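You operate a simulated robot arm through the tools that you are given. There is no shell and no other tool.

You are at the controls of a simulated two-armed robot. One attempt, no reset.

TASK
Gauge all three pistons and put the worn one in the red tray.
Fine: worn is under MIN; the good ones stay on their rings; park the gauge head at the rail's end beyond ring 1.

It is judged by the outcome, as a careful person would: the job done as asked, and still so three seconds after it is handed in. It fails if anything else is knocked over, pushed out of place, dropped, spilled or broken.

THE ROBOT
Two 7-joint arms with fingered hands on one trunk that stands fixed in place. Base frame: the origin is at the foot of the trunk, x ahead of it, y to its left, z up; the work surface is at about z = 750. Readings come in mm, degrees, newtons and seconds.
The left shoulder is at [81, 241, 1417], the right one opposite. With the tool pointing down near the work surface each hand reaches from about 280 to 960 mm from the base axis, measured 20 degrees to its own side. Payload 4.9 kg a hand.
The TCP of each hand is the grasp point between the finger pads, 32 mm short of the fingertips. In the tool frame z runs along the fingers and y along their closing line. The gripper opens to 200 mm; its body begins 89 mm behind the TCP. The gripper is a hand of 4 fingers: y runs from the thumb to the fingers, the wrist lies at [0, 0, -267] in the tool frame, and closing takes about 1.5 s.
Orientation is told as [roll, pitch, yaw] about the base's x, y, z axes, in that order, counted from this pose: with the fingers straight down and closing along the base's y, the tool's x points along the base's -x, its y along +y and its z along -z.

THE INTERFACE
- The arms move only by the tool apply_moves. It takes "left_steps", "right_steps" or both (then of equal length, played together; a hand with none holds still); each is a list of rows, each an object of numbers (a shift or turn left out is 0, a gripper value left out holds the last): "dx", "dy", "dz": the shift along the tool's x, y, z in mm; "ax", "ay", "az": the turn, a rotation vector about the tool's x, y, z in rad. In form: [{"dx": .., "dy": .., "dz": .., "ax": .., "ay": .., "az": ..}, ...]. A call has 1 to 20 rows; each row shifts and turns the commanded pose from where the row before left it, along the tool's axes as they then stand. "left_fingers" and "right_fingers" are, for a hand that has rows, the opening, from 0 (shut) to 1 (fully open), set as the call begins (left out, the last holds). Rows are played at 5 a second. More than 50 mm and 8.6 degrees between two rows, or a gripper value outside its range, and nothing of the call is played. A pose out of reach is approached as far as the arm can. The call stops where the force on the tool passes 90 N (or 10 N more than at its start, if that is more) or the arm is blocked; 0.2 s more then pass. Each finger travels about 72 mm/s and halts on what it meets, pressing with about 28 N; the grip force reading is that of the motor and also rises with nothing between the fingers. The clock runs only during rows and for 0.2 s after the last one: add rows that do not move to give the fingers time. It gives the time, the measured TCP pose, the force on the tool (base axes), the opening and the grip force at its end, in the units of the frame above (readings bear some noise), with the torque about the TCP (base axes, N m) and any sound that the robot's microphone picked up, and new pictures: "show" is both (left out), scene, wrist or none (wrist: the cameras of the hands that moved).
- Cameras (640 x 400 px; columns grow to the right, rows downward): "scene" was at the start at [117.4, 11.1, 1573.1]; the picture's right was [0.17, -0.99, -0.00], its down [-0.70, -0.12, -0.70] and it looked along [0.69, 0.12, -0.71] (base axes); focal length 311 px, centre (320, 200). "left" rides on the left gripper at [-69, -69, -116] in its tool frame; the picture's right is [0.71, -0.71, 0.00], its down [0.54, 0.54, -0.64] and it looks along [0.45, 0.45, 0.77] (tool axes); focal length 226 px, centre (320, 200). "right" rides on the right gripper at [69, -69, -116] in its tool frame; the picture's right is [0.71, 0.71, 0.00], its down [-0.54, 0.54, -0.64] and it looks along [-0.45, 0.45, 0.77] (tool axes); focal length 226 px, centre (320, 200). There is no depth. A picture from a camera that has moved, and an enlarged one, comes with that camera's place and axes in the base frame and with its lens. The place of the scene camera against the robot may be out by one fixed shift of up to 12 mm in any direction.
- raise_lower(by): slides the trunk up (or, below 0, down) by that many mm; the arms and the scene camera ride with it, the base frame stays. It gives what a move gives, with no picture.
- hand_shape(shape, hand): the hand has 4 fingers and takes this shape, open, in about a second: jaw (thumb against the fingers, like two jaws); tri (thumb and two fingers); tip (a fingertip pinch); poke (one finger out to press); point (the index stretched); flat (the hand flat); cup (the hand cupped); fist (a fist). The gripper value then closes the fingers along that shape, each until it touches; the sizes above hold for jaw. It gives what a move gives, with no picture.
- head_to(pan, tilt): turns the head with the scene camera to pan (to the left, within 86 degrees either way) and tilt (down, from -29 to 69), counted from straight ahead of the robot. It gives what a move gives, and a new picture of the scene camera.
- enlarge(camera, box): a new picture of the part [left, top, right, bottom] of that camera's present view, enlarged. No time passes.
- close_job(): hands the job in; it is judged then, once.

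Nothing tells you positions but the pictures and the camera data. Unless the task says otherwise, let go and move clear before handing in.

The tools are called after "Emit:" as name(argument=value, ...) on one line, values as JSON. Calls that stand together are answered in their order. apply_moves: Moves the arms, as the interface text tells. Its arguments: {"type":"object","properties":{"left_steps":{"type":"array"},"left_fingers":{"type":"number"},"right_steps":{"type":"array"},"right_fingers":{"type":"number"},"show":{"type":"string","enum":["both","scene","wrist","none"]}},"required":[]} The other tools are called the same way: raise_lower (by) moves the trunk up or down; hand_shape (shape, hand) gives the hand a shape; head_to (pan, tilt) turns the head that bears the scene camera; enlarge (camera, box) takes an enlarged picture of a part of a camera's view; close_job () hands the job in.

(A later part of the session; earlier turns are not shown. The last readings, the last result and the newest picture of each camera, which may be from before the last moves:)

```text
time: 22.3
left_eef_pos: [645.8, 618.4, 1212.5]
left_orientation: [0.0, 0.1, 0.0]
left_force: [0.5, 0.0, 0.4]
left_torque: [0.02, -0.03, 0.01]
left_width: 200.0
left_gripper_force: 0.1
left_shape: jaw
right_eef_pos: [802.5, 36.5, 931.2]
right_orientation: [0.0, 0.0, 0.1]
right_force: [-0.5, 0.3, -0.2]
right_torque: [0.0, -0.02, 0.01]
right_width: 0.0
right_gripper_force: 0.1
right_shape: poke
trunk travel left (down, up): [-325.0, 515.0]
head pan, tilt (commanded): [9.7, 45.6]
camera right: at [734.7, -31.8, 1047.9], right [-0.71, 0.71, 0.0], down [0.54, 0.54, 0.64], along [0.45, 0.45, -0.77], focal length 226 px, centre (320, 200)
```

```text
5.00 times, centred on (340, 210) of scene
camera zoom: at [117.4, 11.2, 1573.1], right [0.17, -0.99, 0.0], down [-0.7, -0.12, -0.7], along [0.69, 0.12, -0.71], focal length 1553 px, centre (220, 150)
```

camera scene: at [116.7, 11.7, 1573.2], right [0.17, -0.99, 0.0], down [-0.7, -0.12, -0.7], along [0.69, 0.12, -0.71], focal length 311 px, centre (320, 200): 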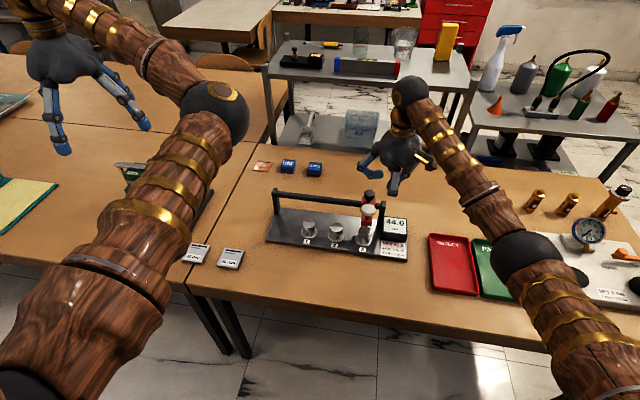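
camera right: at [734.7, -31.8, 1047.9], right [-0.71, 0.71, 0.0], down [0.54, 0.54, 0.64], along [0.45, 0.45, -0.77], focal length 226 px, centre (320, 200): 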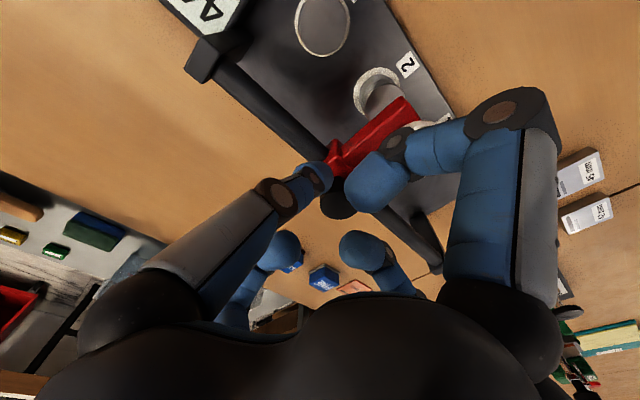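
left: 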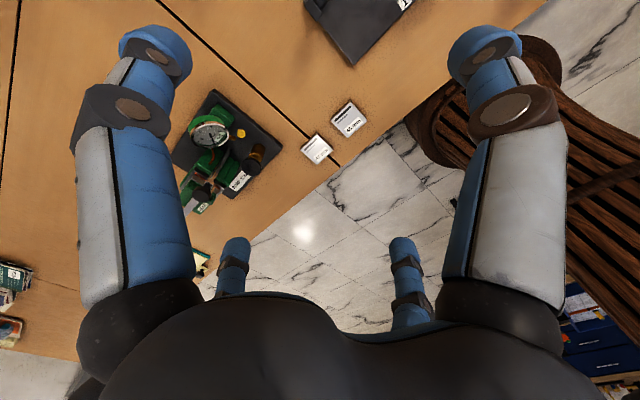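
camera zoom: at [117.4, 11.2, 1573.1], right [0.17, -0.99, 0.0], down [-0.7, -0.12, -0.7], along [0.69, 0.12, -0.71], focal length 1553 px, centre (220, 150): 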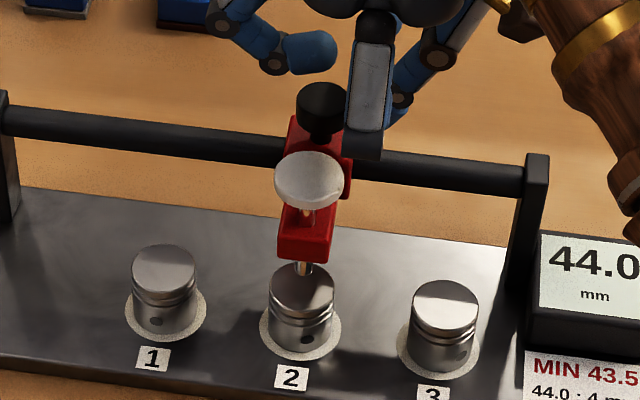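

The head is now over ring 2, aligned within about 1–2 mm. I'll back off, raise, and go over the cap at about (736.5, 63).

Emit:
apply_moves(right_steps=[{"dy": -4}, {"dz": -20}, {"dz": -20}, {"dx": 33, "dy": 15.5}, {"dx": 33, "dy": 15}, {"dz": 10}, {"dz": 10}, {"dz": 0}], show="wrist")

Emit:
enlarge(camera="right", box=[200, 60, 440, 240])

Emit:
enlarge(camera="scene", box=[290, 170, 410, 260])

```text
time: 24.1
left_eef_pos: [645.6, 617.5, 1212.6]
left_orientation: [0.0, 0.1, 0.0]
left_force: [-0.3, -0.3, -0.4]
left_torque: [-0.01, -0.02, 0.01]
left_width: 199.9
left_gripper_force: 0.1
left_shape: jaw
right_eef_pos: [737.5, 63.2, 952.5]
right_orientation: [0.1, -0.1, 0.0]
right_force: [-0.1, 0.0, -0.6]
right_torque: [0.02, -0.02, 0.01]
right_width: 0.2
right_gripper_force: 0.1
right_shape: poke
trunk travel left (down, up): [-325.0, 515.0]
head pan, tilt (commanded): [9.7, 45.6]
camera right: at [669.3, -5.4, 1068.2], right [-0.71, 0.71, 0.0], down [0.54, 0.54, 0.64], along [0.45, 0.45, -0.77], focal length 226 px, centre (320, 200)
```

right: 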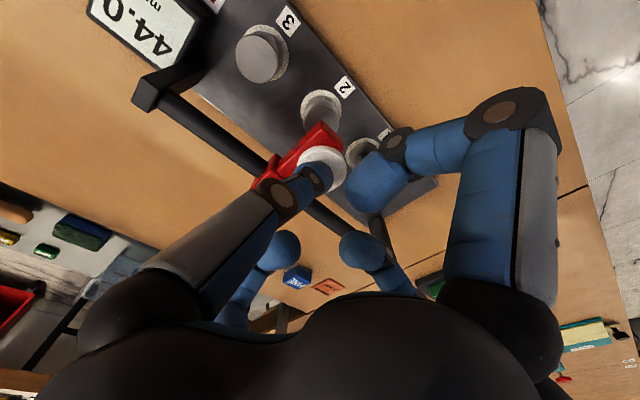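

```text
2.22 times, centred on (320, 150) of right
camera zoom: at [669.3, -5.4, 1068.2], right [-0.71, 0.71, 0.0], down [0.54, 0.54, 0.64], along [0.45, 0.45, -0.77], focal length 502 px, centre (320, 311)
```

zoom: 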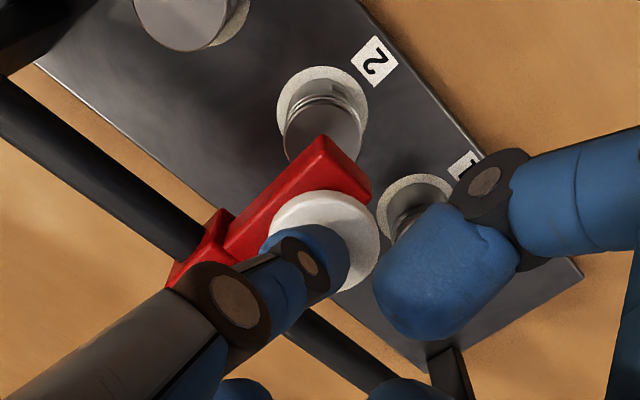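

```text
4.44 times, centred on (350, 215) of scene
camera zoom: at [117.1, 11.4, 1573.1], right [0.17, -0.99, 0.0], down [-0.7, -0.12, -0.7], along [0.69, 0.12, -0.71], focal length 1381 px, centre (187, 133)
```

zoom: 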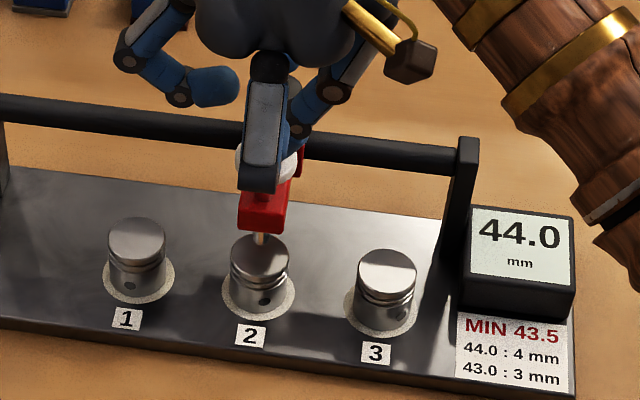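

The cap is right under the finger, so I'll press down in steps.

Emit:
apply_moves(right_steps=[{"dz": 5}, {"dz": 4}, {"dz": 3}, {"dz": 3}, {"dz": 3}, {"dz": 2}, {"dz": 1}, {"dz": 1}, {"dz": 0}], show="none")

Emit:
enlarge(camera="scene", box=[290, 170, 410, 260])

```text
time: 26.1
left_eef_pos: [644.3, 618.6, 1212.7]
left_orientation: [0.0, 0.0, 0.0]
left_force: [0.5, 0.0, -0.5]
left_torque: [0.02, 0.0, 0.03]
left_width: 200.0
left_gripper_force: 0.0
left_shape: jaw
right_eef_pos: [735.8, 65.0, 928.5]
right_orientation: [0.0, 0.1, 0.0]
right_force: [0.6, 0.4, 3.7]
right_torque: [-0.01, -0.01, -0.01]
right_width: 0.1
right_gripper_force: 0.0
right_shape: poke
trunk travel left (down, up): [-325.0, 515.0]
head pan, tilt (commanded): [9.7, 45.6]
```

```text
4.44 times, centred on (350, 215) of scene
camera zoom: at [117.0, 11.4, 1573.1], right [0.17, -0.99, 0.0], down [-0.7, -0.12, -0.7], along [0.69, 0.12, -0.71], focal length 1381 px, centre (187, 133)
```

zoom: 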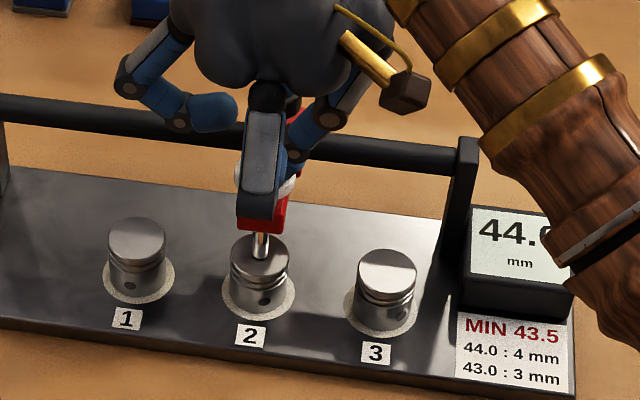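

Emit:
apply_moves(right_steps=[{"dz": 1}, {"dz": 1}, {"dz": 0}, {"dz": 0}], show="wrist")

Emit:
enlarge(camera="scene", box=[290, 170, 410, 260])

```text
time: 27.1
left_eef_pos: [645.1, 619.0, 1212.7]
left_orientation: [0.0, 0.0, 0.0]
left_force: [0.0, -0.1, -0.6]
left_torque: [-0.03, 0.0, 0.0]
left_width: 199.8
left_gripper_force: 0.0
left_shape: jaw
right_eef_pos: [737.2, 63.7, 928.6]
right_orientation: [0.1, -0.1, -0.1]
right_force: [-0.7, -0.8, 4.5]
right_torque: [0.03, -0.03, 0.01]
right_width: 0.0
right_gripper_force: 0.1
right_shape: poke
trunk travel left (down, up): [-325.0, 515.0]
head pan, tilt (commanded): [9.7, 45.6]
camera right: at [668.4, -5.3, 1044.3], right [-0.71, 0.71, 0.0], down [0.54, 0.54, 0.64], along [0.45, 0.45, -0.77], focal length 226 px, centre (320, 200)
```

right: 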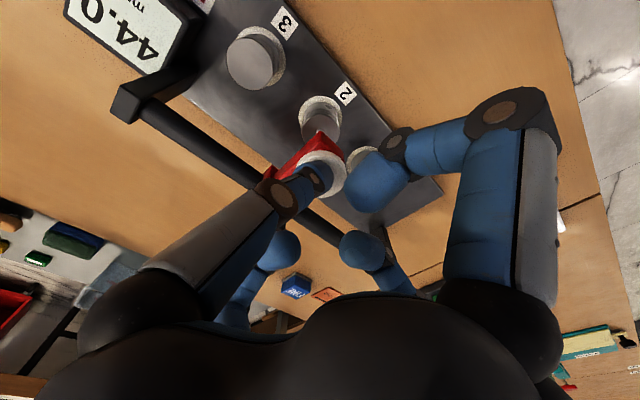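

```text
4.44 times, centred on (350, 215) of scene
camera zoom: at [116.9, 11.3, 1573.1], right [0.17, -0.99, 0.0], down [-0.7, -0.12, -0.7], along [0.69, 0.12, -0.71], focal length 1381 px, centre (187, 133)
```

zoom: 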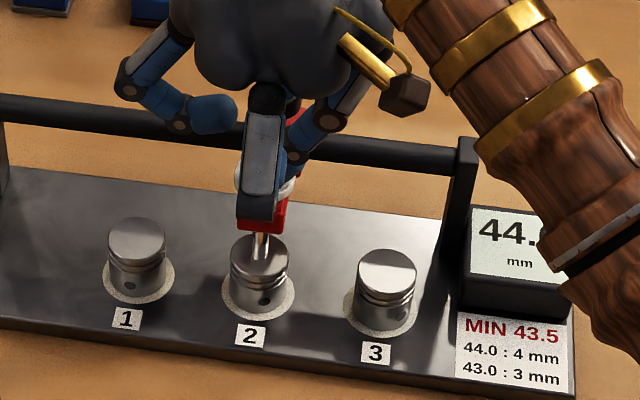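

Emit:
apply_moves(right_steps=[{"dz": 1}, {"dz": 0}, {"dz": 0}], show="none")

Emit:
enlarge(camera="scene", box=[290, 170, 410, 260])

Emit:
enlarge(camera="right", box=[40, 0, 240, 130])

```text
time: 27.9
left_eef_pos: [643.9, 617.3, 1212.5]
left_orientation: [0.0, 0.0, 0.0]
left_force: [0.4, 1.1, 0.7]
left_torque: [0.03, -0.01, 0.01]
left_width: 199.8
left_gripper_force: 0.0
left_shape: jaw
right_eef_pos: [737.1, 64.5, 927.7]
right_orientation: [0.1, -0.2, 0.0]
right_force: [1.5, 0.0, 10.4]
right_torque: [-0.01, -0.05, 0.03]
right_width: 0.0
right_gripper_force: 0.1
right_shape: poke
trunk travel left (down, up): [-325.0, 515.0]
head pan, tilt (commanded): [9.7, 45.6]
```

```text
4.44 times, centred on (350, 215) of scene
camera zoom: at [116.3, 11.3, 1573.2], right [0.17, -0.99, 0.0], down [-0.7, -0.12, -0.7], along [0.69, 0.12, -0.71], focal length 1381 px, centre (187, 133)
```

zoom: 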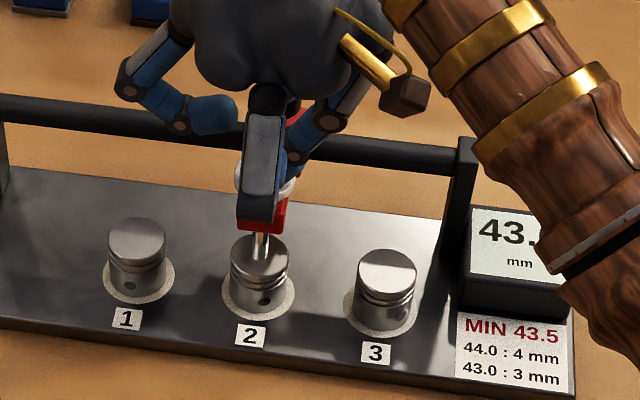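

```text
3.08 times, centred on (140, 65) of right
camera zoom: at [668.2, -5.4, 1043.8], right [-0.71, 0.71, 0.0], down [0.54, 0.54, 0.64], along [0.46, 0.45, -0.77], focal length 696 px, centre (874, 615)
```

zoom: 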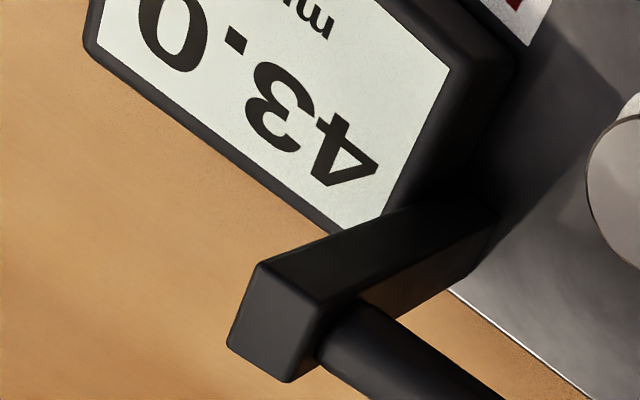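

The display reads 43.0 at ring 2, which is below MIN 43.5. I'll raise off, confirm the reading, and go back to the -y side of the knob.

Emit:
apply_moves(right_steps=[{"dz": -6}, {"dz": -10}, {"dz": -28}, {"dx": -33, "dy": -24}, {"dx": -32, "dy": -24}, {"dz": 0}], show="wrist")

Emit:
enlarge(camera="scene", box=[290, 170, 410, 260])

```text
time: 29.3
left_eef_pos: [644.8, 617.4, 1212.4]
left_orientation: [0.0, 0.1, 0.0]
left_force: [-0.4, 0.6, 0.5]
left_torque: [-0.01, -0.02, 0.0]
left_width: 199.9
left_gripper_force: 0.0
left_shape: jaw
right_eef_pos: [801.9, 13.5, 969.7]
right_orientation: [0.0, 0.0, 0.0]
right_force: [0.2, 0.7, -0.4]
right_torque: [-0.02, 0.0, 0.02]
right_width: 0.2
right_gripper_force: 0.0
right_shape: poke
trunk travel left (down, up): [-325.0, 515.0]
head pan, tilt (commanded): [9.7, 45.6]
camera right: at [733.5, -54.3, 1087.3], right [-0.71, 0.71, 0.0], down [0.54, 0.54, 0.64], along [0.45, 0.45, -0.77], focal length 226 px, centre (320, 200)
```

right: 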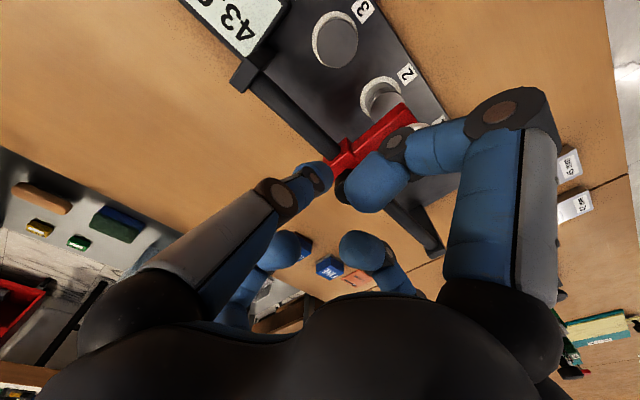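

```text
4.44 times, centred on (350, 215) of scene
camera zoom: at [116.7, 11.7, 1573.2], right [0.17, -0.99, 0.0], down [-0.7, -0.12, -0.7], along [0.69, 0.12, -0.71], focal length 1381 px, centre (187, 133)
```

zoom: 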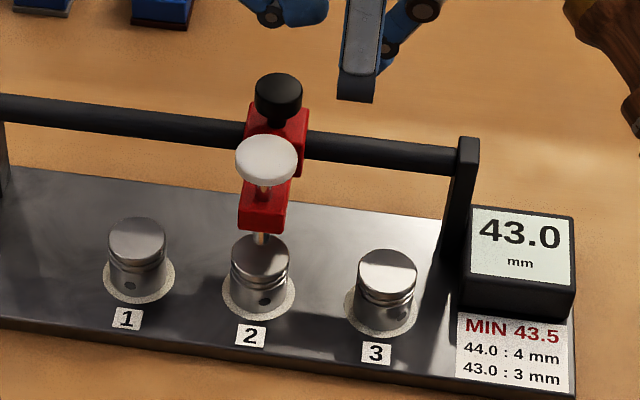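

Piston 2 reads 43.0, so it's the worn one. I still need to gauge piston 1, so I'll lower and push the head on toward ring 1.

Emit:
apply_moves(right_steps=[{"dz": 20}, {"dz": 19}, {"dy": 5}, {"dy": 5}, {"dy": 5}, {"dy": 5}, {"dy": 5}, {"dy": 5}, {"dy": 5}, {"dy": 5}, {"dy": 5}, {"dy": 5}, {"dy": 5}, {"dy": 5}, {"dy": 5}, {"dy": 5}, {"dy": 5}, {"dy": 5}, {"dy": 4}, {"dy": 0}], show="wrist")

Emit:
enlarge(camera="scene", box=[250, 170, 370, 260])

```text
time: 33.5
left_eef_pos: [644.1, 616.6, 1213.1]
left_orientation: [0.0, 0.1, 0.0]
left_force: [-0.3, 0.2, -0.3]
left_torque: [-0.03, -0.01, 0.01]
left_width: 199.8
left_gripper_force: 0.0
left_shape: jaw
right_eef_pos: [802.5, 99.5, 932.2]
right_orientation: [0.0, 0.0, 0.0]
right_force: [-0.3, 0.2, 0.8]
right_torque: [-0.03, 0.0, 0.03]
right_width: 0.0
right_gripper_force: 0.0
right_shape: poke
trunk travel left (down, up): [-325.0, 515.0]
head pan, tilt (commanded): [9.7, 45.6]
camera right: at [733.6, 30.8, 1047.7], right [-0.71, 0.71, 0.0], down [0.54, 0.54, 0.64], along [0.45, 0.45, -0.77], focal length 226 px, centre (320, 200)
```

right: 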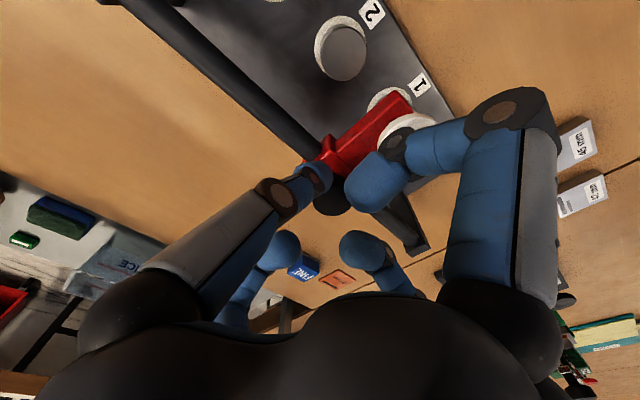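

```text
4.44 times, centred on (310, 215) of scene
camera zoom: at [117.4, 11.2, 1573.1], right [0.17, -0.99, 0.0], down [-0.7, -0.12, -0.7], along [0.69, 0.12, -0.71], focal length 1381 px, centre (364, 133)
```

zoom: 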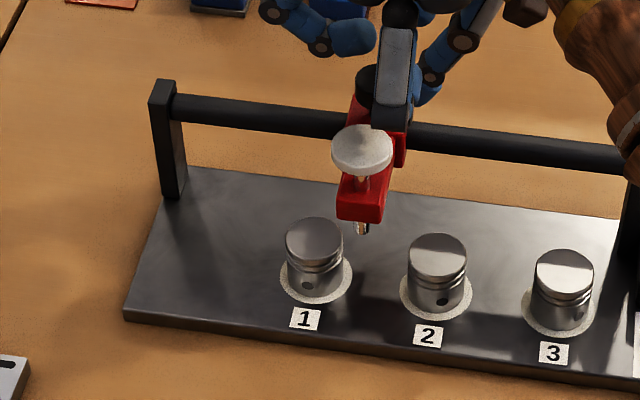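

The head is about 35 mm short of ring 1. I'll push on slowly and then check.

Emit:
apply_moves(right_steps=[{"dy": 4}, {"dy": 4}, {"dy": 4}, {"dy": 4}, {"dy": 4}, {"dy": 3}, {"dy": 2}, {"dy": 0}, {"dy": 0}], show="none")

Emit:
enlarge(camera="scene", box=[250, 170, 370, 260])

```text
time: 35.5
left_eef_pos: [645.4, 618.7, 1211.3]
left_orientation: [0.0, 0.1, 0.0]
left_force: [0.0, 0.3, -0.1]
left_torque: [0.01, -0.01, 0.02]
left_width: 199.8
left_gripper_force: 0.1
left_shape: jaw
right_eef_pos: [802.7, 125.8, 932.0]
right_orientation: [0.0, 0.0, 0.0]
right_force: [-0.5, -0.4, -1.5]
right_torque: [-0.02, -0.02, 0.0]
right_width: 0.0
right_gripper_force: 0.0
right_shape: poke
trunk travel left (down, up): [-325.0, 515.0]
head pan, tilt (commanded): [9.7, 45.6]
```

```text
4.44 times, centred on (310, 215) of scene
camera zoom: at [117.4, 11.4, 1573.1], right [0.17, -0.99, 0.0], down [-0.7, -0.12, -0.7], along [0.69, 0.12, -0.71], focal length 1381 px, centre (364, 133)
```

zoom: 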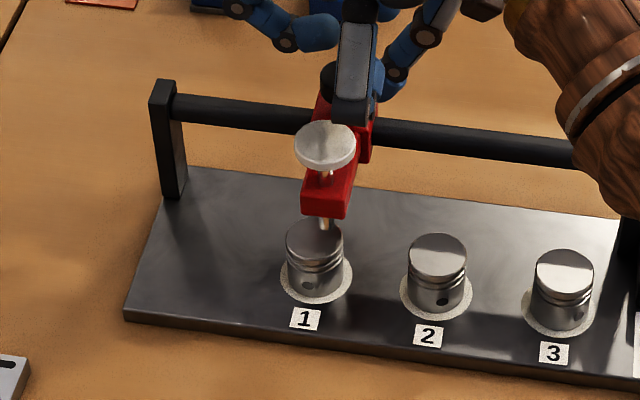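

Emit:
apply_moves(right_steps=[{"dy": 2}, {"dy": 2}, {"dy": 2}, {"dy": 2}, {"dy": 0}, {"dy": 0}], show="none")

Emit:
enlarge(camera="scene", box=[250, 170, 370, 260])

```text
time: 36.9
left_eef_pos: [645.0, 619.3, 1212.8]
left_orientation: [0.0, 0.1, 0.1]
left_force: [0.2, -0.2, -0.2]
left_torque: [0.01, -0.04, -0.04]
left_width: 199.6
left_gripper_force: 0.1
left_shape: jaw
right_eef_pos: [801.8, 133.4, 932.4]
right_orientation: [0.0, -0.1, 0.0]
right_force: [-0.2, -0.2, -0.6]
right_torque: [-0.01, 0.0, 0.0]
right_width: 0.3
right_gripper_force: 0.0
right_shape: poke
trunk travel left (down, up): [-325.0, 515.0]
head pan, tilt (commanded): [9.7, 45.6]
```

```text
4.44 times, centred on (310, 215) of scene
camera zoom: at [117.4, 11.4, 1573.1], right [0.17, -0.99, 0.0], down [-0.7, -0.12, -0.7], along [0.69, 0.12, -0.71], focal length 1381 px, centre (364, 133)
```

zoom: 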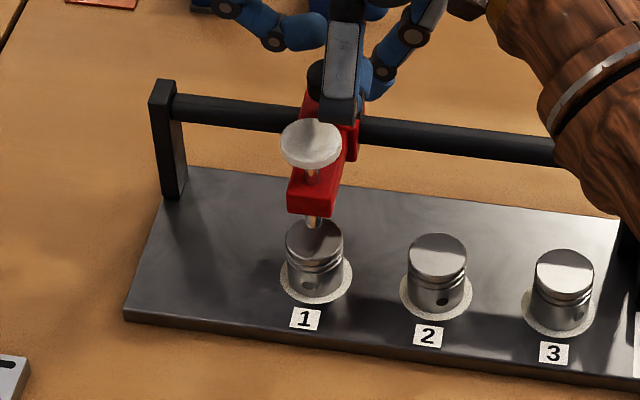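

The head is aligned with ring 1. I'll raise, go over the cap at about (737, 151.5), and press.

Emit:
apply_moves(right_steps=[{"dy": -4}, {"dz": -20}, {"dz": -20}, {"dx": 33, "dy": 11}, {"dx": 32, "dy": 11}, {"dz": 10}, {"dz": 10}, {"dz": 0}], show="wrist")

Emit:
enlarge(camera="right", box=[200, 60, 440, 240])

Emit:
enlarge(camera="scene", box=[260, 170, 420, 290])

```text
time: 38.7
left_eef_pos: [645.1, 617.5, 1213.3]
left_orientation: [0.0, 0.1, 0.0]
left_force: [-0.5, 0.4, 0.0]
left_torque: [0.01, 0.04, -0.01]
left_width: 200.1
left_gripper_force: 0.0
left_shape: jaw
right_eef_pos: [736.5, 150.8, 952.3]
right_orientation: [0.0, 0.0, 0.0]
right_force: [-0.2, -0.1, 0.3]
right_torque: [-0.01, -0.01, 0.04]
right_width: 0.0
right_gripper_force: 0.1
right_shape: poke
trunk travel left (down, up): [-325.0, 515.0]
head pan, tilt (commanded): [9.7, 45.6]
camera right: at [668.8, 81.7, 1067.7], right [-0.71, 0.71, 0.0], down [0.54, 0.54, 0.64], along [0.45, 0.45, -0.77], focal length 226 px, centre (320, 200)
```

right: 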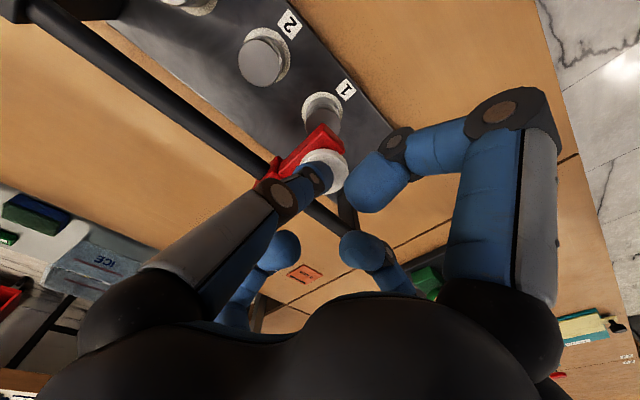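

```text
2.22 times, centred on (320, 150) of right
camera zoom: at [668.8, 81.7, 1067.7], right [-0.71, 0.71, 0.0], down [0.54, 0.54, 0.64], along [0.45, 0.45, -0.77], focal length 502 px, centre (320, 311)
```

zoom: 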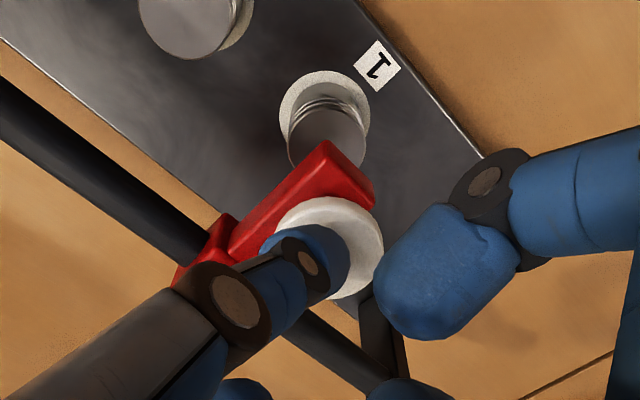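

```text
3.33 times, centred on (340, 230) of scene
camera zoom: at [117.2, 11.1, 1573.1], right [0.17, -0.99, 0.0], down [-0.7, -0.12, -0.7], along [0.69, 0.12, -0.71], focal length 1036 px, centre (253, 100)
```

zoom: 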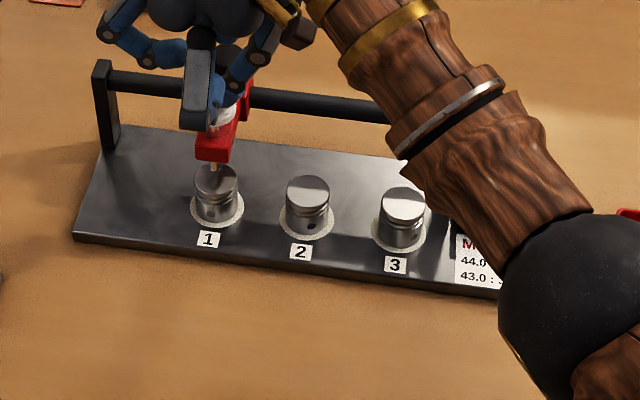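

The cap is under the finger. I'll press down in steps as before. The arm hides the display for now, but it holds the reading after release.

Emit:
apply_moves(right_steps=[{"dz": 5}, {"dz": 4}, {"dz": 3}, {"dz": 3}, {"dz": 3}, {"dz": 2}, {"dz": 1}, {"dz": 1}, {"dz": 1}, {"dz": 0}, {"dz": 0}], show="none")

Emit:
enlarge(camera="scene", box=[260, 170, 420, 290])

```text
time: 41.1
left_eef_pos: [644.2, 616.7, 1212.9]
left_orientation: [0.0, 0.2, 0.0]
left_force: [-0.4, 0.3, -0.5]
left_torque: [0.02, 0.01, -0.07]
left_width: 200.0
left_gripper_force: 0.1
left_shape: jaw
right_eef_pos: [736.6, 150.8, 928.9]
right_orientation: [0.0, 0.1, -0.1]
right_force: [0.0, -0.9, 3.6]
right_torque: [-0.01, 0.02, -0.04]
right_width: 0.0
right_gripper_force: 0.1
right_shape: poke
trunk travel left (down, up): [-325.0, 515.0]
head pan, tilt (commanded): [9.7, 45.6]
```

```text
3.33 times, centred on (340, 230) of scene
camera zoom: at [117.0, 11.3, 1573.1], right [0.17, -0.99, 0.0], down [-0.7, -0.12, -0.7], along [0.69, 0.12, -0.71], focal length 1036 px, centre (253, 100)
```

zoom: 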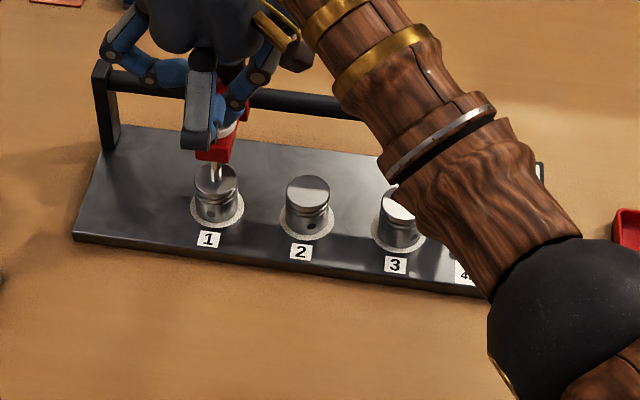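

Emit:
apply_moves(right_steps=[{"dz": 1}, {"dz": 0}, {"dz": 0}], show="none")

```text
time: 41.9
left_eef_pos: [643.2, 617.9, 1213.2]
left_orientation: [0.0, -0.1, -0.1]
left_force: [0.6, 0.2, 0.0]
left_torque: [0.01, 0.01, -0.02]
left_width: 199.9
left_gripper_force: 0.0
left_shape: jaw
right_eef_pos: [736.6, 150.8, 928.4]
right_orientation: [0.0, -0.1, 0.0]
right_force: [0.0, -0.7, 8.7]
right_torque: [0.02, -0.08, -0.02]
right_width: 0.1
right_gripper_force: 0.1
right_shape: poke
trunk travel left (down, up): [-325.0, 515.0]
head pan, tilt (commanded): [9.7, 45.6]
```

Emit:
apply_moves(right_steps=[{"dz": 1}, {"dz": 0}, {"dz": 0}], show="wrist")

Emit:
enlarge(camera="scene", box=[260, 170, 420, 290])

```text
time: 42.7
left_eef_pos: [643.0, 617.8, 1213.4]
left_orientation: [-0.1, 0.0, 0.0]
left_force: [-0.7, -0.1, 0.2]
left_torque: [0.02, -0.03, -0.02]
left_width: 199.8
left_gripper_force: 0.1
left_shape: jaw
right_eef_pos: [736.2, 150.3, 928.3]
right_orientation: [0.1, 0.0, 0.0]
right_force: [4.4, 0.0, 19.6]
right_torque: [-0.03, -0.08, 0.01]
right_width: 0.0
right_gripper_force: 0.1
right_shape: poke
trunk travel left (down, up): [-325.0, 515.0]
head pan, tilt (commanded): [9.7, 45.6]
camera right: at [667.9, 81.5, 1044.6], right [-0.71, 0.71, 0.0], down [0.54, 0.54, 0.64], along [0.46, 0.46, -0.76], focal length 226 px, centre (320, 200)
```

right: 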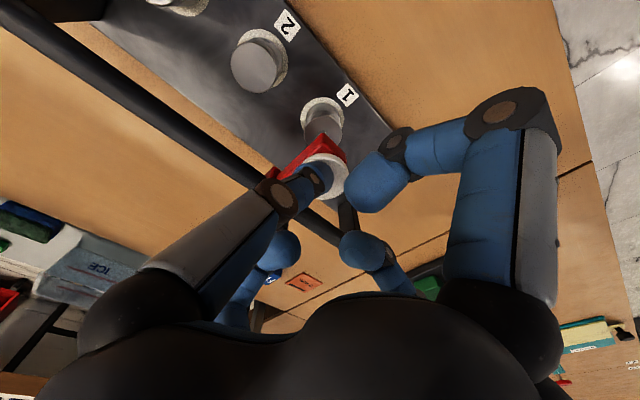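

```text
3.33 times, centred on (340, 230) of scene
camera zoom: at [115.7, 10.9, 1573.4], right [0.17, -0.99, 0.0], down [-0.7, -0.12, -0.7], along [0.69, 0.12, -0.71], focal length 1036 px, centre (253, 100)
```

zoom: 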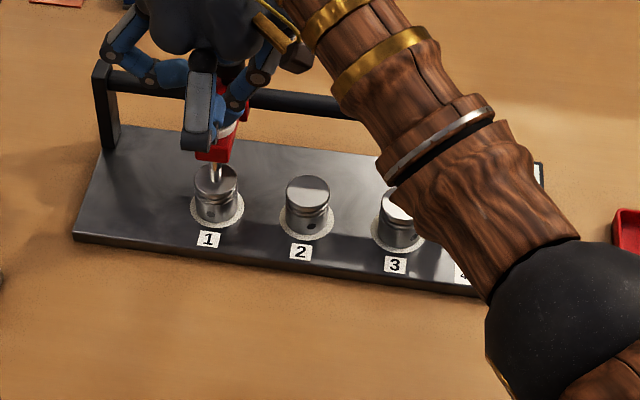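

The force reached 19.6 N, so the spindle is on the piston. I'll release, go back behind the knob, and read the display.

Emit:
apply_moves(right_steps=[{"dz": -6}, {"dz": -10}, {"dz": -28}, {"dx": -33, "dy": -24}, {"dx": -32, "dy": -24}, {"dz": 0}], show="wrist")

Emit:
enlarge(camera="scene", box=[260, 170, 420, 290])

```text
time: 44.1
left_eef_pos: [644.7, 618.8, 1211.7]
left_orientation: [0.0, 0.0, 0.0]
left_force: [-0.7, 0.9, 1.0]
left_torque: [-0.03, -0.05, 0.01]
left_width: 199.9
left_gripper_force: 0.0
left_shape: jaw
right_eef_pos: [802.1, 103.3, 971.6]
right_orientation: [0.0, 0.0, -0.1]
right_force: [-0.6, 0.0, 0.9]
right_torque: [0.03, -0.02, 0.0]
right_width: 0.0
right_gripper_force: 0.0
right_shape: poke
trunk travel left (down, up): [-325.0, 515.0]
head pan, tilt (commanded): [9.7, 45.6]
camera right: at [733.9, 34.4, 1087.3], right [-0.71, 0.71, 0.0], down [0.54, 0.54, 0.64], along [0.45, 0.45, -0.77], focal length 226 px, centre (320, 200)
```

right: 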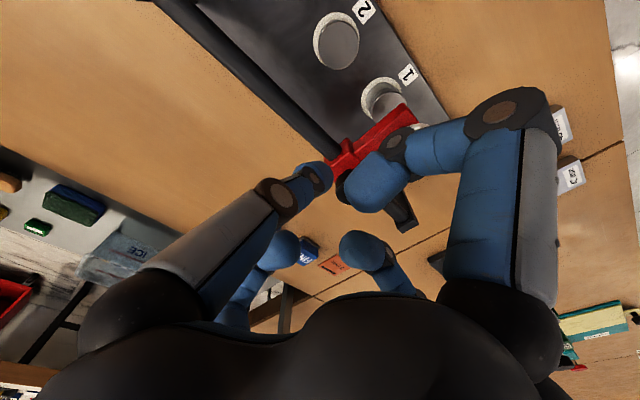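

```text
3.33 times, centred on (340, 230) of scene
camera zoom: at [116.7, 11.9, 1573.1], right [0.17, -0.99, 0.0], down [-0.7, -0.12, -0.7], along [0.69, 0.12, -0.71], focal length 1036 px, centre (253, 100)
```

zoom: 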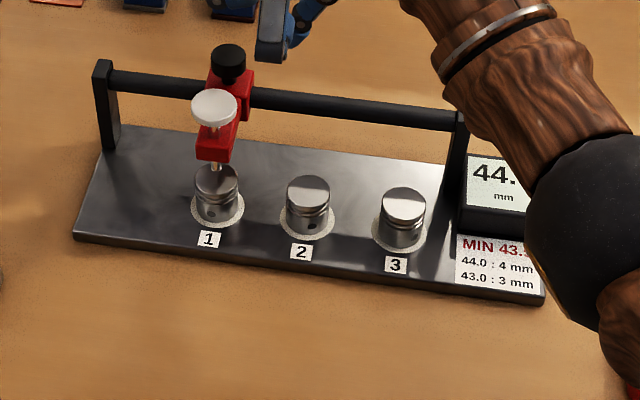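

Piston 1 reads 44.x, so it's good and piston 2 is the only worn one. Now I'll push the head toward the end of the rail beyond ring 1.

Emit:
apply_moves(right_steps=[{"dz": 20}, {"dz": 19}, {"dy": 5}, {"dy": 5}, {"dy": 5}, {"dy": 5}, {"dy": 5}, {"dy": 5}, {"dy": 5}, {"dy": 5}, {"dy": 5}, {"dy": 5}, {"dy": 5}, {"dy": 5}, {"dy": 5}, {"dy": 5}, {"dy": 5}, {"dy": 5}, {"dy": 5}, {"dy": 0}], show="both")

Emit:
enlarge(camera="scene", box=[240, 160, 400, 280])

```text
time: 48.3
left_eef_pos: [645.7, 617.1, 1213.2]
left_orientation: [-0.2, 0.2, -0.1]
left_force: [0.0, -0.3, 0.7]
left_torque: [0.01, 0.03, -0.04]
left_width: 199.7
left_gripper_force: 0.0
left_shape: jaw
right_eef_pos: [800.9, 187.2, 931.9]
right_orientation: [0.1, 0.0, 0.0]
right_force: [0.9, 0.5, -0.1]
right_torque: [0.02, -0.01, -0.01]
right_width: 0.0
right_gripper_force: 0.1
right_shape: poke
trunk travel left (down, up): [-325.0, 515.0]
head pan, tilt (commanded): [9.7, 45.6]
camera scene: at [117.5, 11.1, 1573.1], right [0.17, -0.99, 0.0], down [-0.7, -0.12, -0.7], along [0.69, 0.12, -0.71], focal length 311 px, centre (320, 200)
camera right: at [733.2, 118.4, 1047.7], right [-0.71, 0.71, 0.0], down [0.54, 0.54, 0.64], along [0.45, 0.45, -0.77], focal length 226 px, centre (320, 200)
```

scene: 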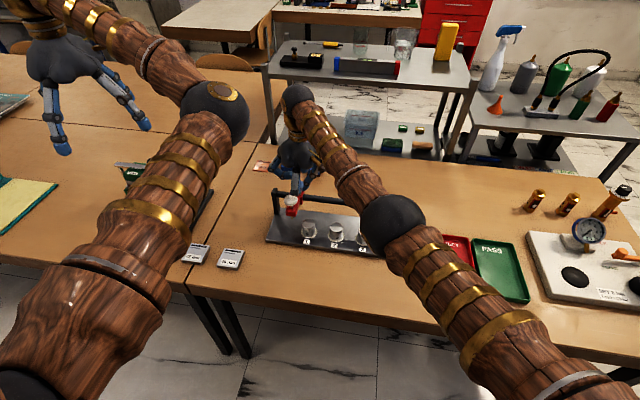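
right: 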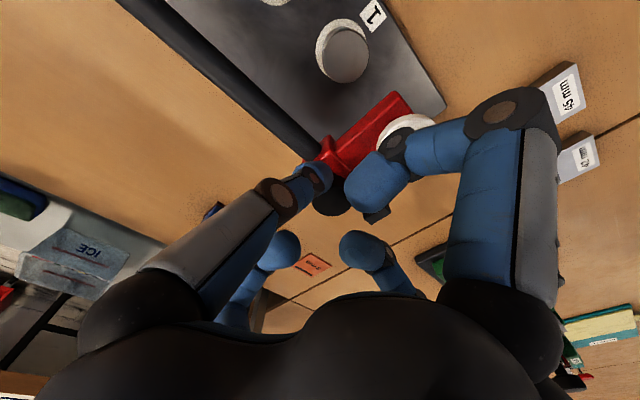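

```text
3.33 times, centred on (320, 220) of scene
camera zoom: at [117.5, 11.1, 1573.1], right [0.17, -0.99, 0.0], down [-0.7, -0.12, -0.7], along [0.69, 0.12, -0.71], focal length 1036 px, centre (320, 133)
```

zoom: 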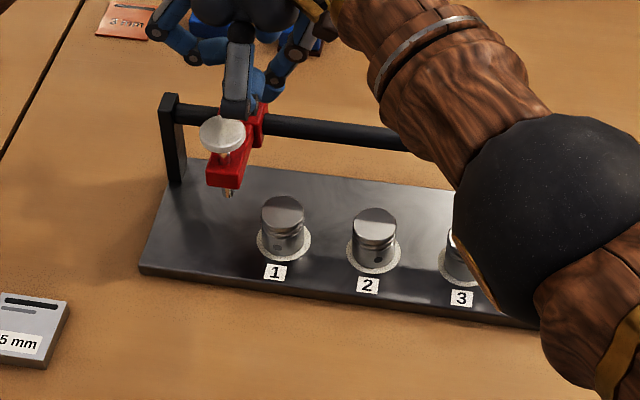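

The head is at about y=206 and its end stop should be near y=243. I'll keep pushing and watch the force.

Emit:
apply_moves(right_steps=[{"dy": 4}, {"dy": 4}, {"dy": 4}, {"dy": 4}, {"dy": 4}, {"dy": 4}, {"dy": 4}, {"dy": 0}], show="wrist")

Emit:
enlarge(camera="scene", box=[240, 160, 400, 280])

```text
time: 50.1
left_eef_pos: [644.2, 618.3, 1212.0]
left_orientation: [-0.1, 0.1, 0.0]
left_force: [0.5, -0.2, 0.8]
left_torque: [-0.04, -0.02, -0.02]
left_width: 199.7
left_gripper_force: 0.0
left_shape: jaw
right_eef_pos: [802.8, 216.3, 931.3]
right_orientation: [0.0, 0.1, 0.0]
right_force: [0.1, 0.1, -0.3]
right_torque: [-0.02, 0.0, -0.02]
right_width: 0.0
right_gripper_force: 0.1
right_shape: poke
trunk travel left (down, up): [-325.0, 515.0]
head pan, tilt (commanded): [9.7, 45.6]
camera right: at [734.0, 146.8, 1047.8], right [-0.71, 0.71, 0.0], down [0.54, 0.54, 0.64], along [0.45, 0.45, -0.77], focal length 226 px, centre (320, 200)
```

right: 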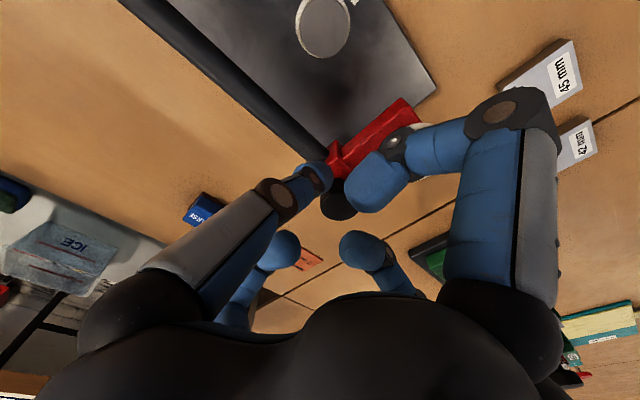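

```text
3.33 times, centred on (320, 220) of scene
camera zoom: at [117.6, 11.4, 1573.1], right [0.17, -0.99, 0.0], down [-0.7, -0.12, -0.7], along [0.69, 0.12, -0.71], focal length 1036 px, centre (320, 133)
```

zoom: 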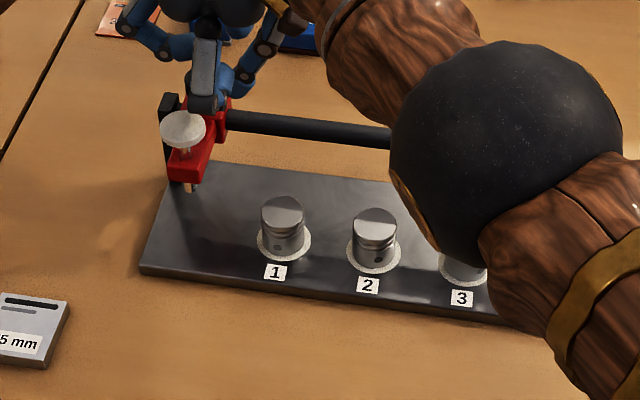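

Emit:
enlarge(camera="scene", box=[262, 180, 312, 220])

```text
10.00 times, centred on (287, 200) of scene
camera zoom: at [117.6, 11.4, 1573.1], right [0.17, -0.99, 0.0], down [-0.7, -0.12, -0.7], along [0.69, 0.12, -0.71], focal length 3107 px, centre (650, 200)
```

zoom: 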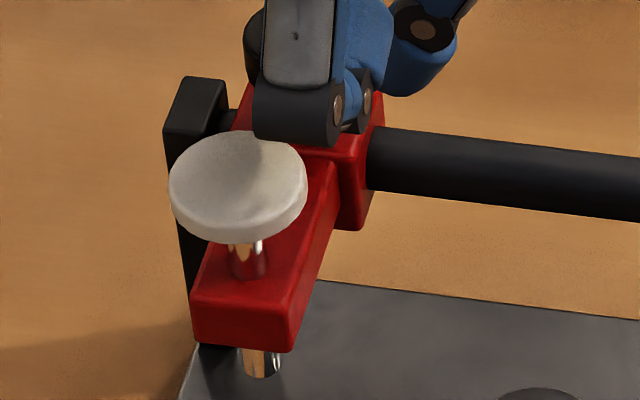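

A small gap of about 3 mm to the post seems to remain. I'll nudge gently until the head seats at the end.

Emit:
apply_moves(right_steps=[{"dy": 2}, {"dy": 2}, {"dy": 2}, {"dy": 0}], show="none")

Emit:
enlarge(camera="scene", box=[262, 180, 312, 220])

```text
time: 51.1
left_eef_pos: [644.7, 616.6, 1212.7]
left_orientation: [0.0, 0.1, 0.0]
left_force: [-1.2, -0.4, 0.3]
left_torque: [0.02, 0.01, 0.05]
left_width: 199.9
left_gripper_force: 0.2
left_shape: jaw
right_eef_pos: [803.1, 222.7, 932.0]
right_orientation: [0.0, 0.0, 0.0]
right_force: [0.7, -0.1, 0.6]
right_torque: [0.0, -0.03, 0.02]
right_width: 0.0
right_gripper_force: 0.0
right_shape: poke
trunk travel left (down, up): [-325.0, 515.0]
head pan, tilt (commanded): [9.7, 45.6]
```

```text
10.00 times, centred on (287, 200) of scene
camera zoom: at [117.5, 11.4, 1573.1], right [0.17, -0.99, 0.0], down [-0.7, -0.12, -0.7], along [0.69, 0.12, -0.71], focal length 3107 px, centre (650, 200)
```

zoom: 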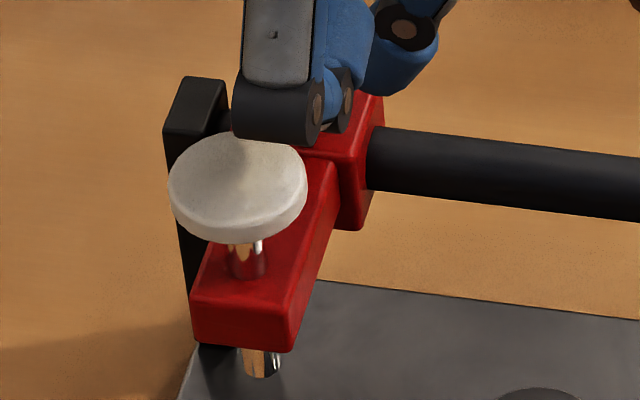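

Emit:
apply_moves(right_steps=[{"dy": 2}, {"dy": 2}, {"dy": 0}], show="none")

Emit:
enlarge(camera="scene", box=[262, 180, 312, 220])

```text
time: 51.9
left_eef_pos: [644.2, 617.6, 1212.0]
left_orientation: [0.1, 0.1, 0.0]
left_force: [0.0, 0.5, -0.5]
left_torque: [-0.03, 0.0, 0.03]
left_width: 200.2
left_gripper_force: 0.0
left_shape: jaw
right_eef_pos: [800.0, 222.5, 930.5]
right_orientation: [0.0, 0.0, 0.0]
right_force: [-0.8, -0.4, -0.3]
right_torque: [0.0, 0.0, 0.02]
right_width: 0.2
right_gripper_force: 0.0
right_shape: poke
trunk travel left (down, up): [-325.0, 515.0]
head pan, tilt (commanded): [9.7, 45.6]
```

```text
10.00 times, centred on (287, 200) of scene
camera zoom: at [117.5, 11.4, 1573.1], right [0.17, -0.99, 0.0], down [-0.7, -0.12, -0.7], along [0.69, 0.12, -0.71], focal length 3107 px, centre (650, 200)
```

zoom: 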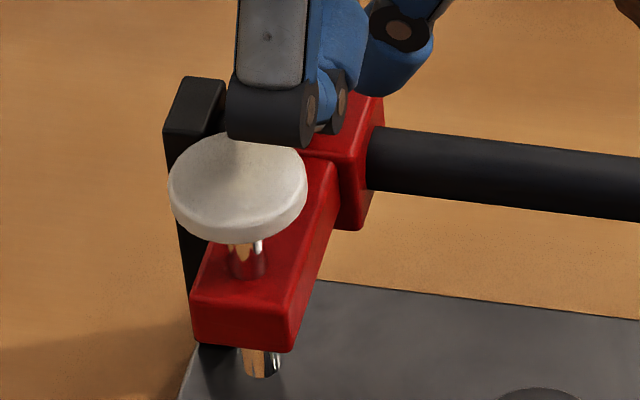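

The arm seems to be at its reach limit here: it didn't move as commanded, and there's no force. I'll back off slightly and tilt the hand so the wrist shifts toward the robot's right, then nudge again.

Emit:
apply_moves(right_steps=[{"dy": -8}, {"ax": -0.1}, {"ax": -0.1}, {"ax": -0.1}, {"dz": 0}], show="wrist")

Emit:
enlarge(camera="scene", box=[252, 170, 332, 230])

```text
time: 53.1
left_eef_pos: [644.4, 618.7, 1212.3]
left_orientation: [-0.1, 0.0, 0.0]
left_force: [-0.2, 0.7, 0.4]
left_torque: [-0.01, -0.03, 0.0]
left_width: 200.0
left_gripper_force: 0.1
left_shape: jaw
right_eef_pos: [802.6, 218.1, 930.6]
right_orientation: [17.2, -0.1, 0.1]
right_force: [-0.1, -0.5, 0.5]
right_torque: [-0.02, -0.03, 0.01]
right_width: 0.0
right_gripper_force: 0.1
right_shape: poke
trunk travel left (down, up): [-325.0, 515.0]
head pan, tilt (commanded): [9.7, 45.6]
camera right: at [733.5, 117.6, 1022.3], right [-0.71, 0.68, 0.21], down [0.54, 0.33, 0.77], along [0.45, 0.66, -0.6], focal length 226 px, centre (320, 200)
```

right: 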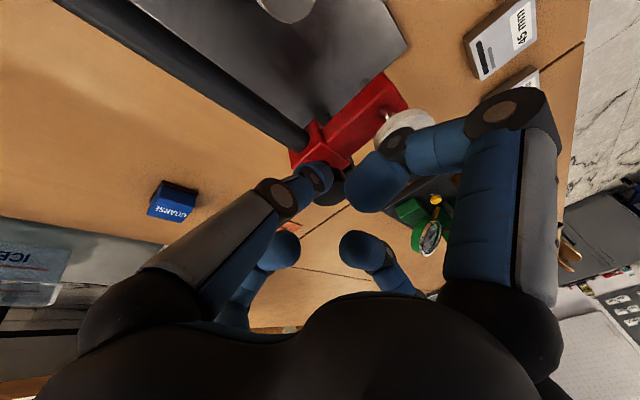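

```text
6.67 times, centred on (292, 200) of scene
camera zoom: at [117.3, 11.8, 1573.1], right [0.17, -0.99, 0.0], down [-0.7, -0.12, -0.7], along [0.69, 0.12, -0.71], focal length 2071 px, centre (507, 200)
```

zoom: 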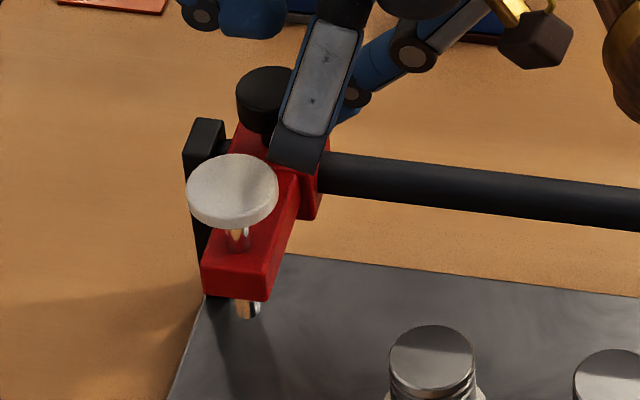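

Emit:
apply_moves(right_steps=[{"dy": 1.9, "dz": 0.6}, {"dy": 1.9, "dz": 0.6}, {"dy": 1.9, "dz": 0.6}, {"dz": 0}], show="none")

Emit:
enlarge(camera="scene", box=[252, 170, 332, 230])

```text
time: 54.1
left_eef_pos: [645.2, 616.5, 1212.9]
left_orientation: [0.0, 0.0, 0.0]
left_force: [-0.1, 0.3, -0.2]
left_torque: [0.01, 0.0, -0.02]
left_width: 199.8
left_gripper_force: 0.0
left_shape: jaw
right_eef_pos: [800.7, 220.6, 932.8]
right_orientation: [17.2, -0.1, -0.1]
right_force: [-1.9, -14.0, 2.6]
right_torque: [-0.29, 0.02, -0.02]
right_width: 0.0
right_gripper_force: 0.2
right_shape: poke
trunk travel left (down, up): [-325.0, 515.0]
head pan, tilt (commanded): [9.7, 45.6]
```

```text
6.67 times, centred on (292, 200) of scene
camera zoom: at [116.7, 9.3, 1573.2], right [0.17, -0.99, 0.0], down [-0.7, -0.12, -0.7], along [0.69, 0.12, -0.71], focal length 2071 px, centre (507, 200)
```

zoom: 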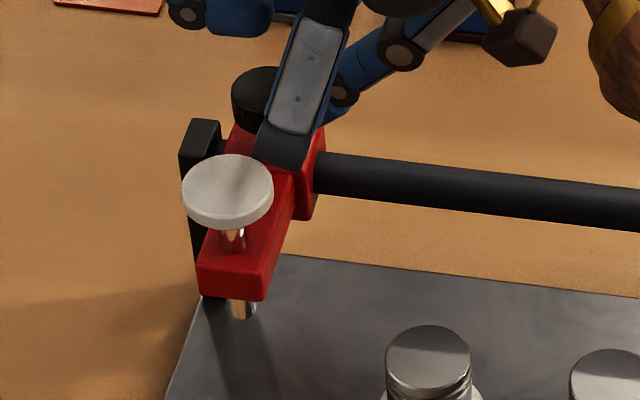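

The resistance jumped to 14 N with no movement, so the head is seated at the rail's end. I'll back off, raise, level the hand, and look at grip shapes for picking piston 2 near the rail.

Emit:
apply_moves(right_steps=[{"dy": -9.5, "dz": -3}, {"dy": -9.5, "dz": -3}, {"dy": 11.8, "dz": -38.2}, {"dy": 11.8, "dz": -38.2}, {"ax": 0.1}, {"ax": 0.1}, {"ax": 0.1}, {"dx": 10, "dy": -45}, {"dx": 10, "dy": -45}, {"dx": 10, "dy": -45, "dz": -20}, {"dx": 10, "dy": -30, "dz": -40}, {"dx": 10, "dz": -40}], show="scene")

Emit:
hand_shape(hand="right", shape="tip")

Emit:
enlarge(camera="right", box=[0, 0, 640, 400])

Emit:
enlarge(camera="scene", box=[260, 60, 420, 260])

```text
refused: row 10 steps farther than a row can; nothing moved
```

```text
time: 55.0
left_eef_pos: [644.1, 617.5, 1212.1]
left_orientation: [0.1, 0.1, 0.1]
left_force: [0.6, -0.1, 0.0]
left_torque: [0.01, 0.01, -0.01]
left_width: 199.8
left_gripper_force: 0.1
left_shape: jaw
right_eef_pos: [801.7, 223.7, 931.5]
right_orientation: [17.2, 0.0, -0.1]
right_force: [-0.4, 0.3, 0.9]
right_torque: [-0.02, 0.02, -0.04]
right_width: 200.1
right_gripper_force: 0.0
right_shape: tip
trunk travel left (down, up): [-325.0, 515.0]
head pan, tilt (commanded): [9.7, 45.6]
```

```text
1.00 times, centred on (320, 200) of right (not enlarged: the box is as wide or as high as the picture)
camera zoom: at [733.5, 123.9, 1022.2], right [-0.71, 0.68, 0.21], down [0.54, 0.33, 0.77], along [0.45, 0.66, -0.6], focal length 226 px, centre (320, 200)
```

zoom: 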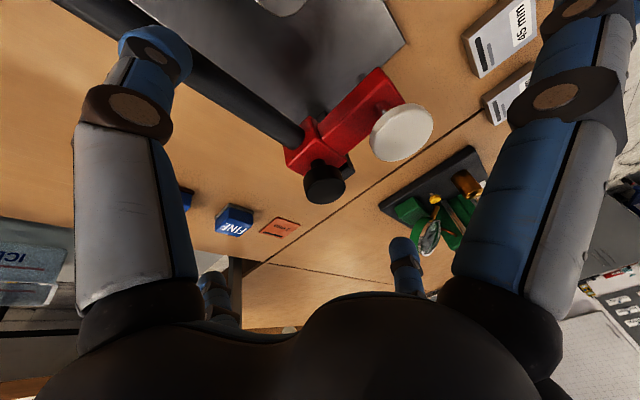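

```text
2.00 times, centred on (340, 160) of scene
camera zoom: at [117.5, 11.9, 1573.0], right [0.17, -0.99, 0.0], down [-0.7, -0.12, -0.7], along [0.69, 0.12, -0.71], focal length 621 px, centre (280, 280)
```

zoom: 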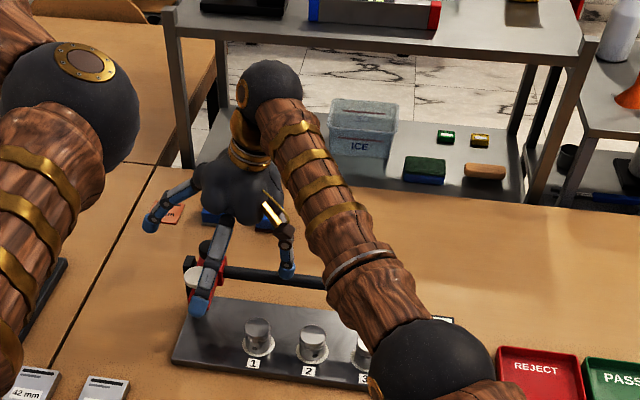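

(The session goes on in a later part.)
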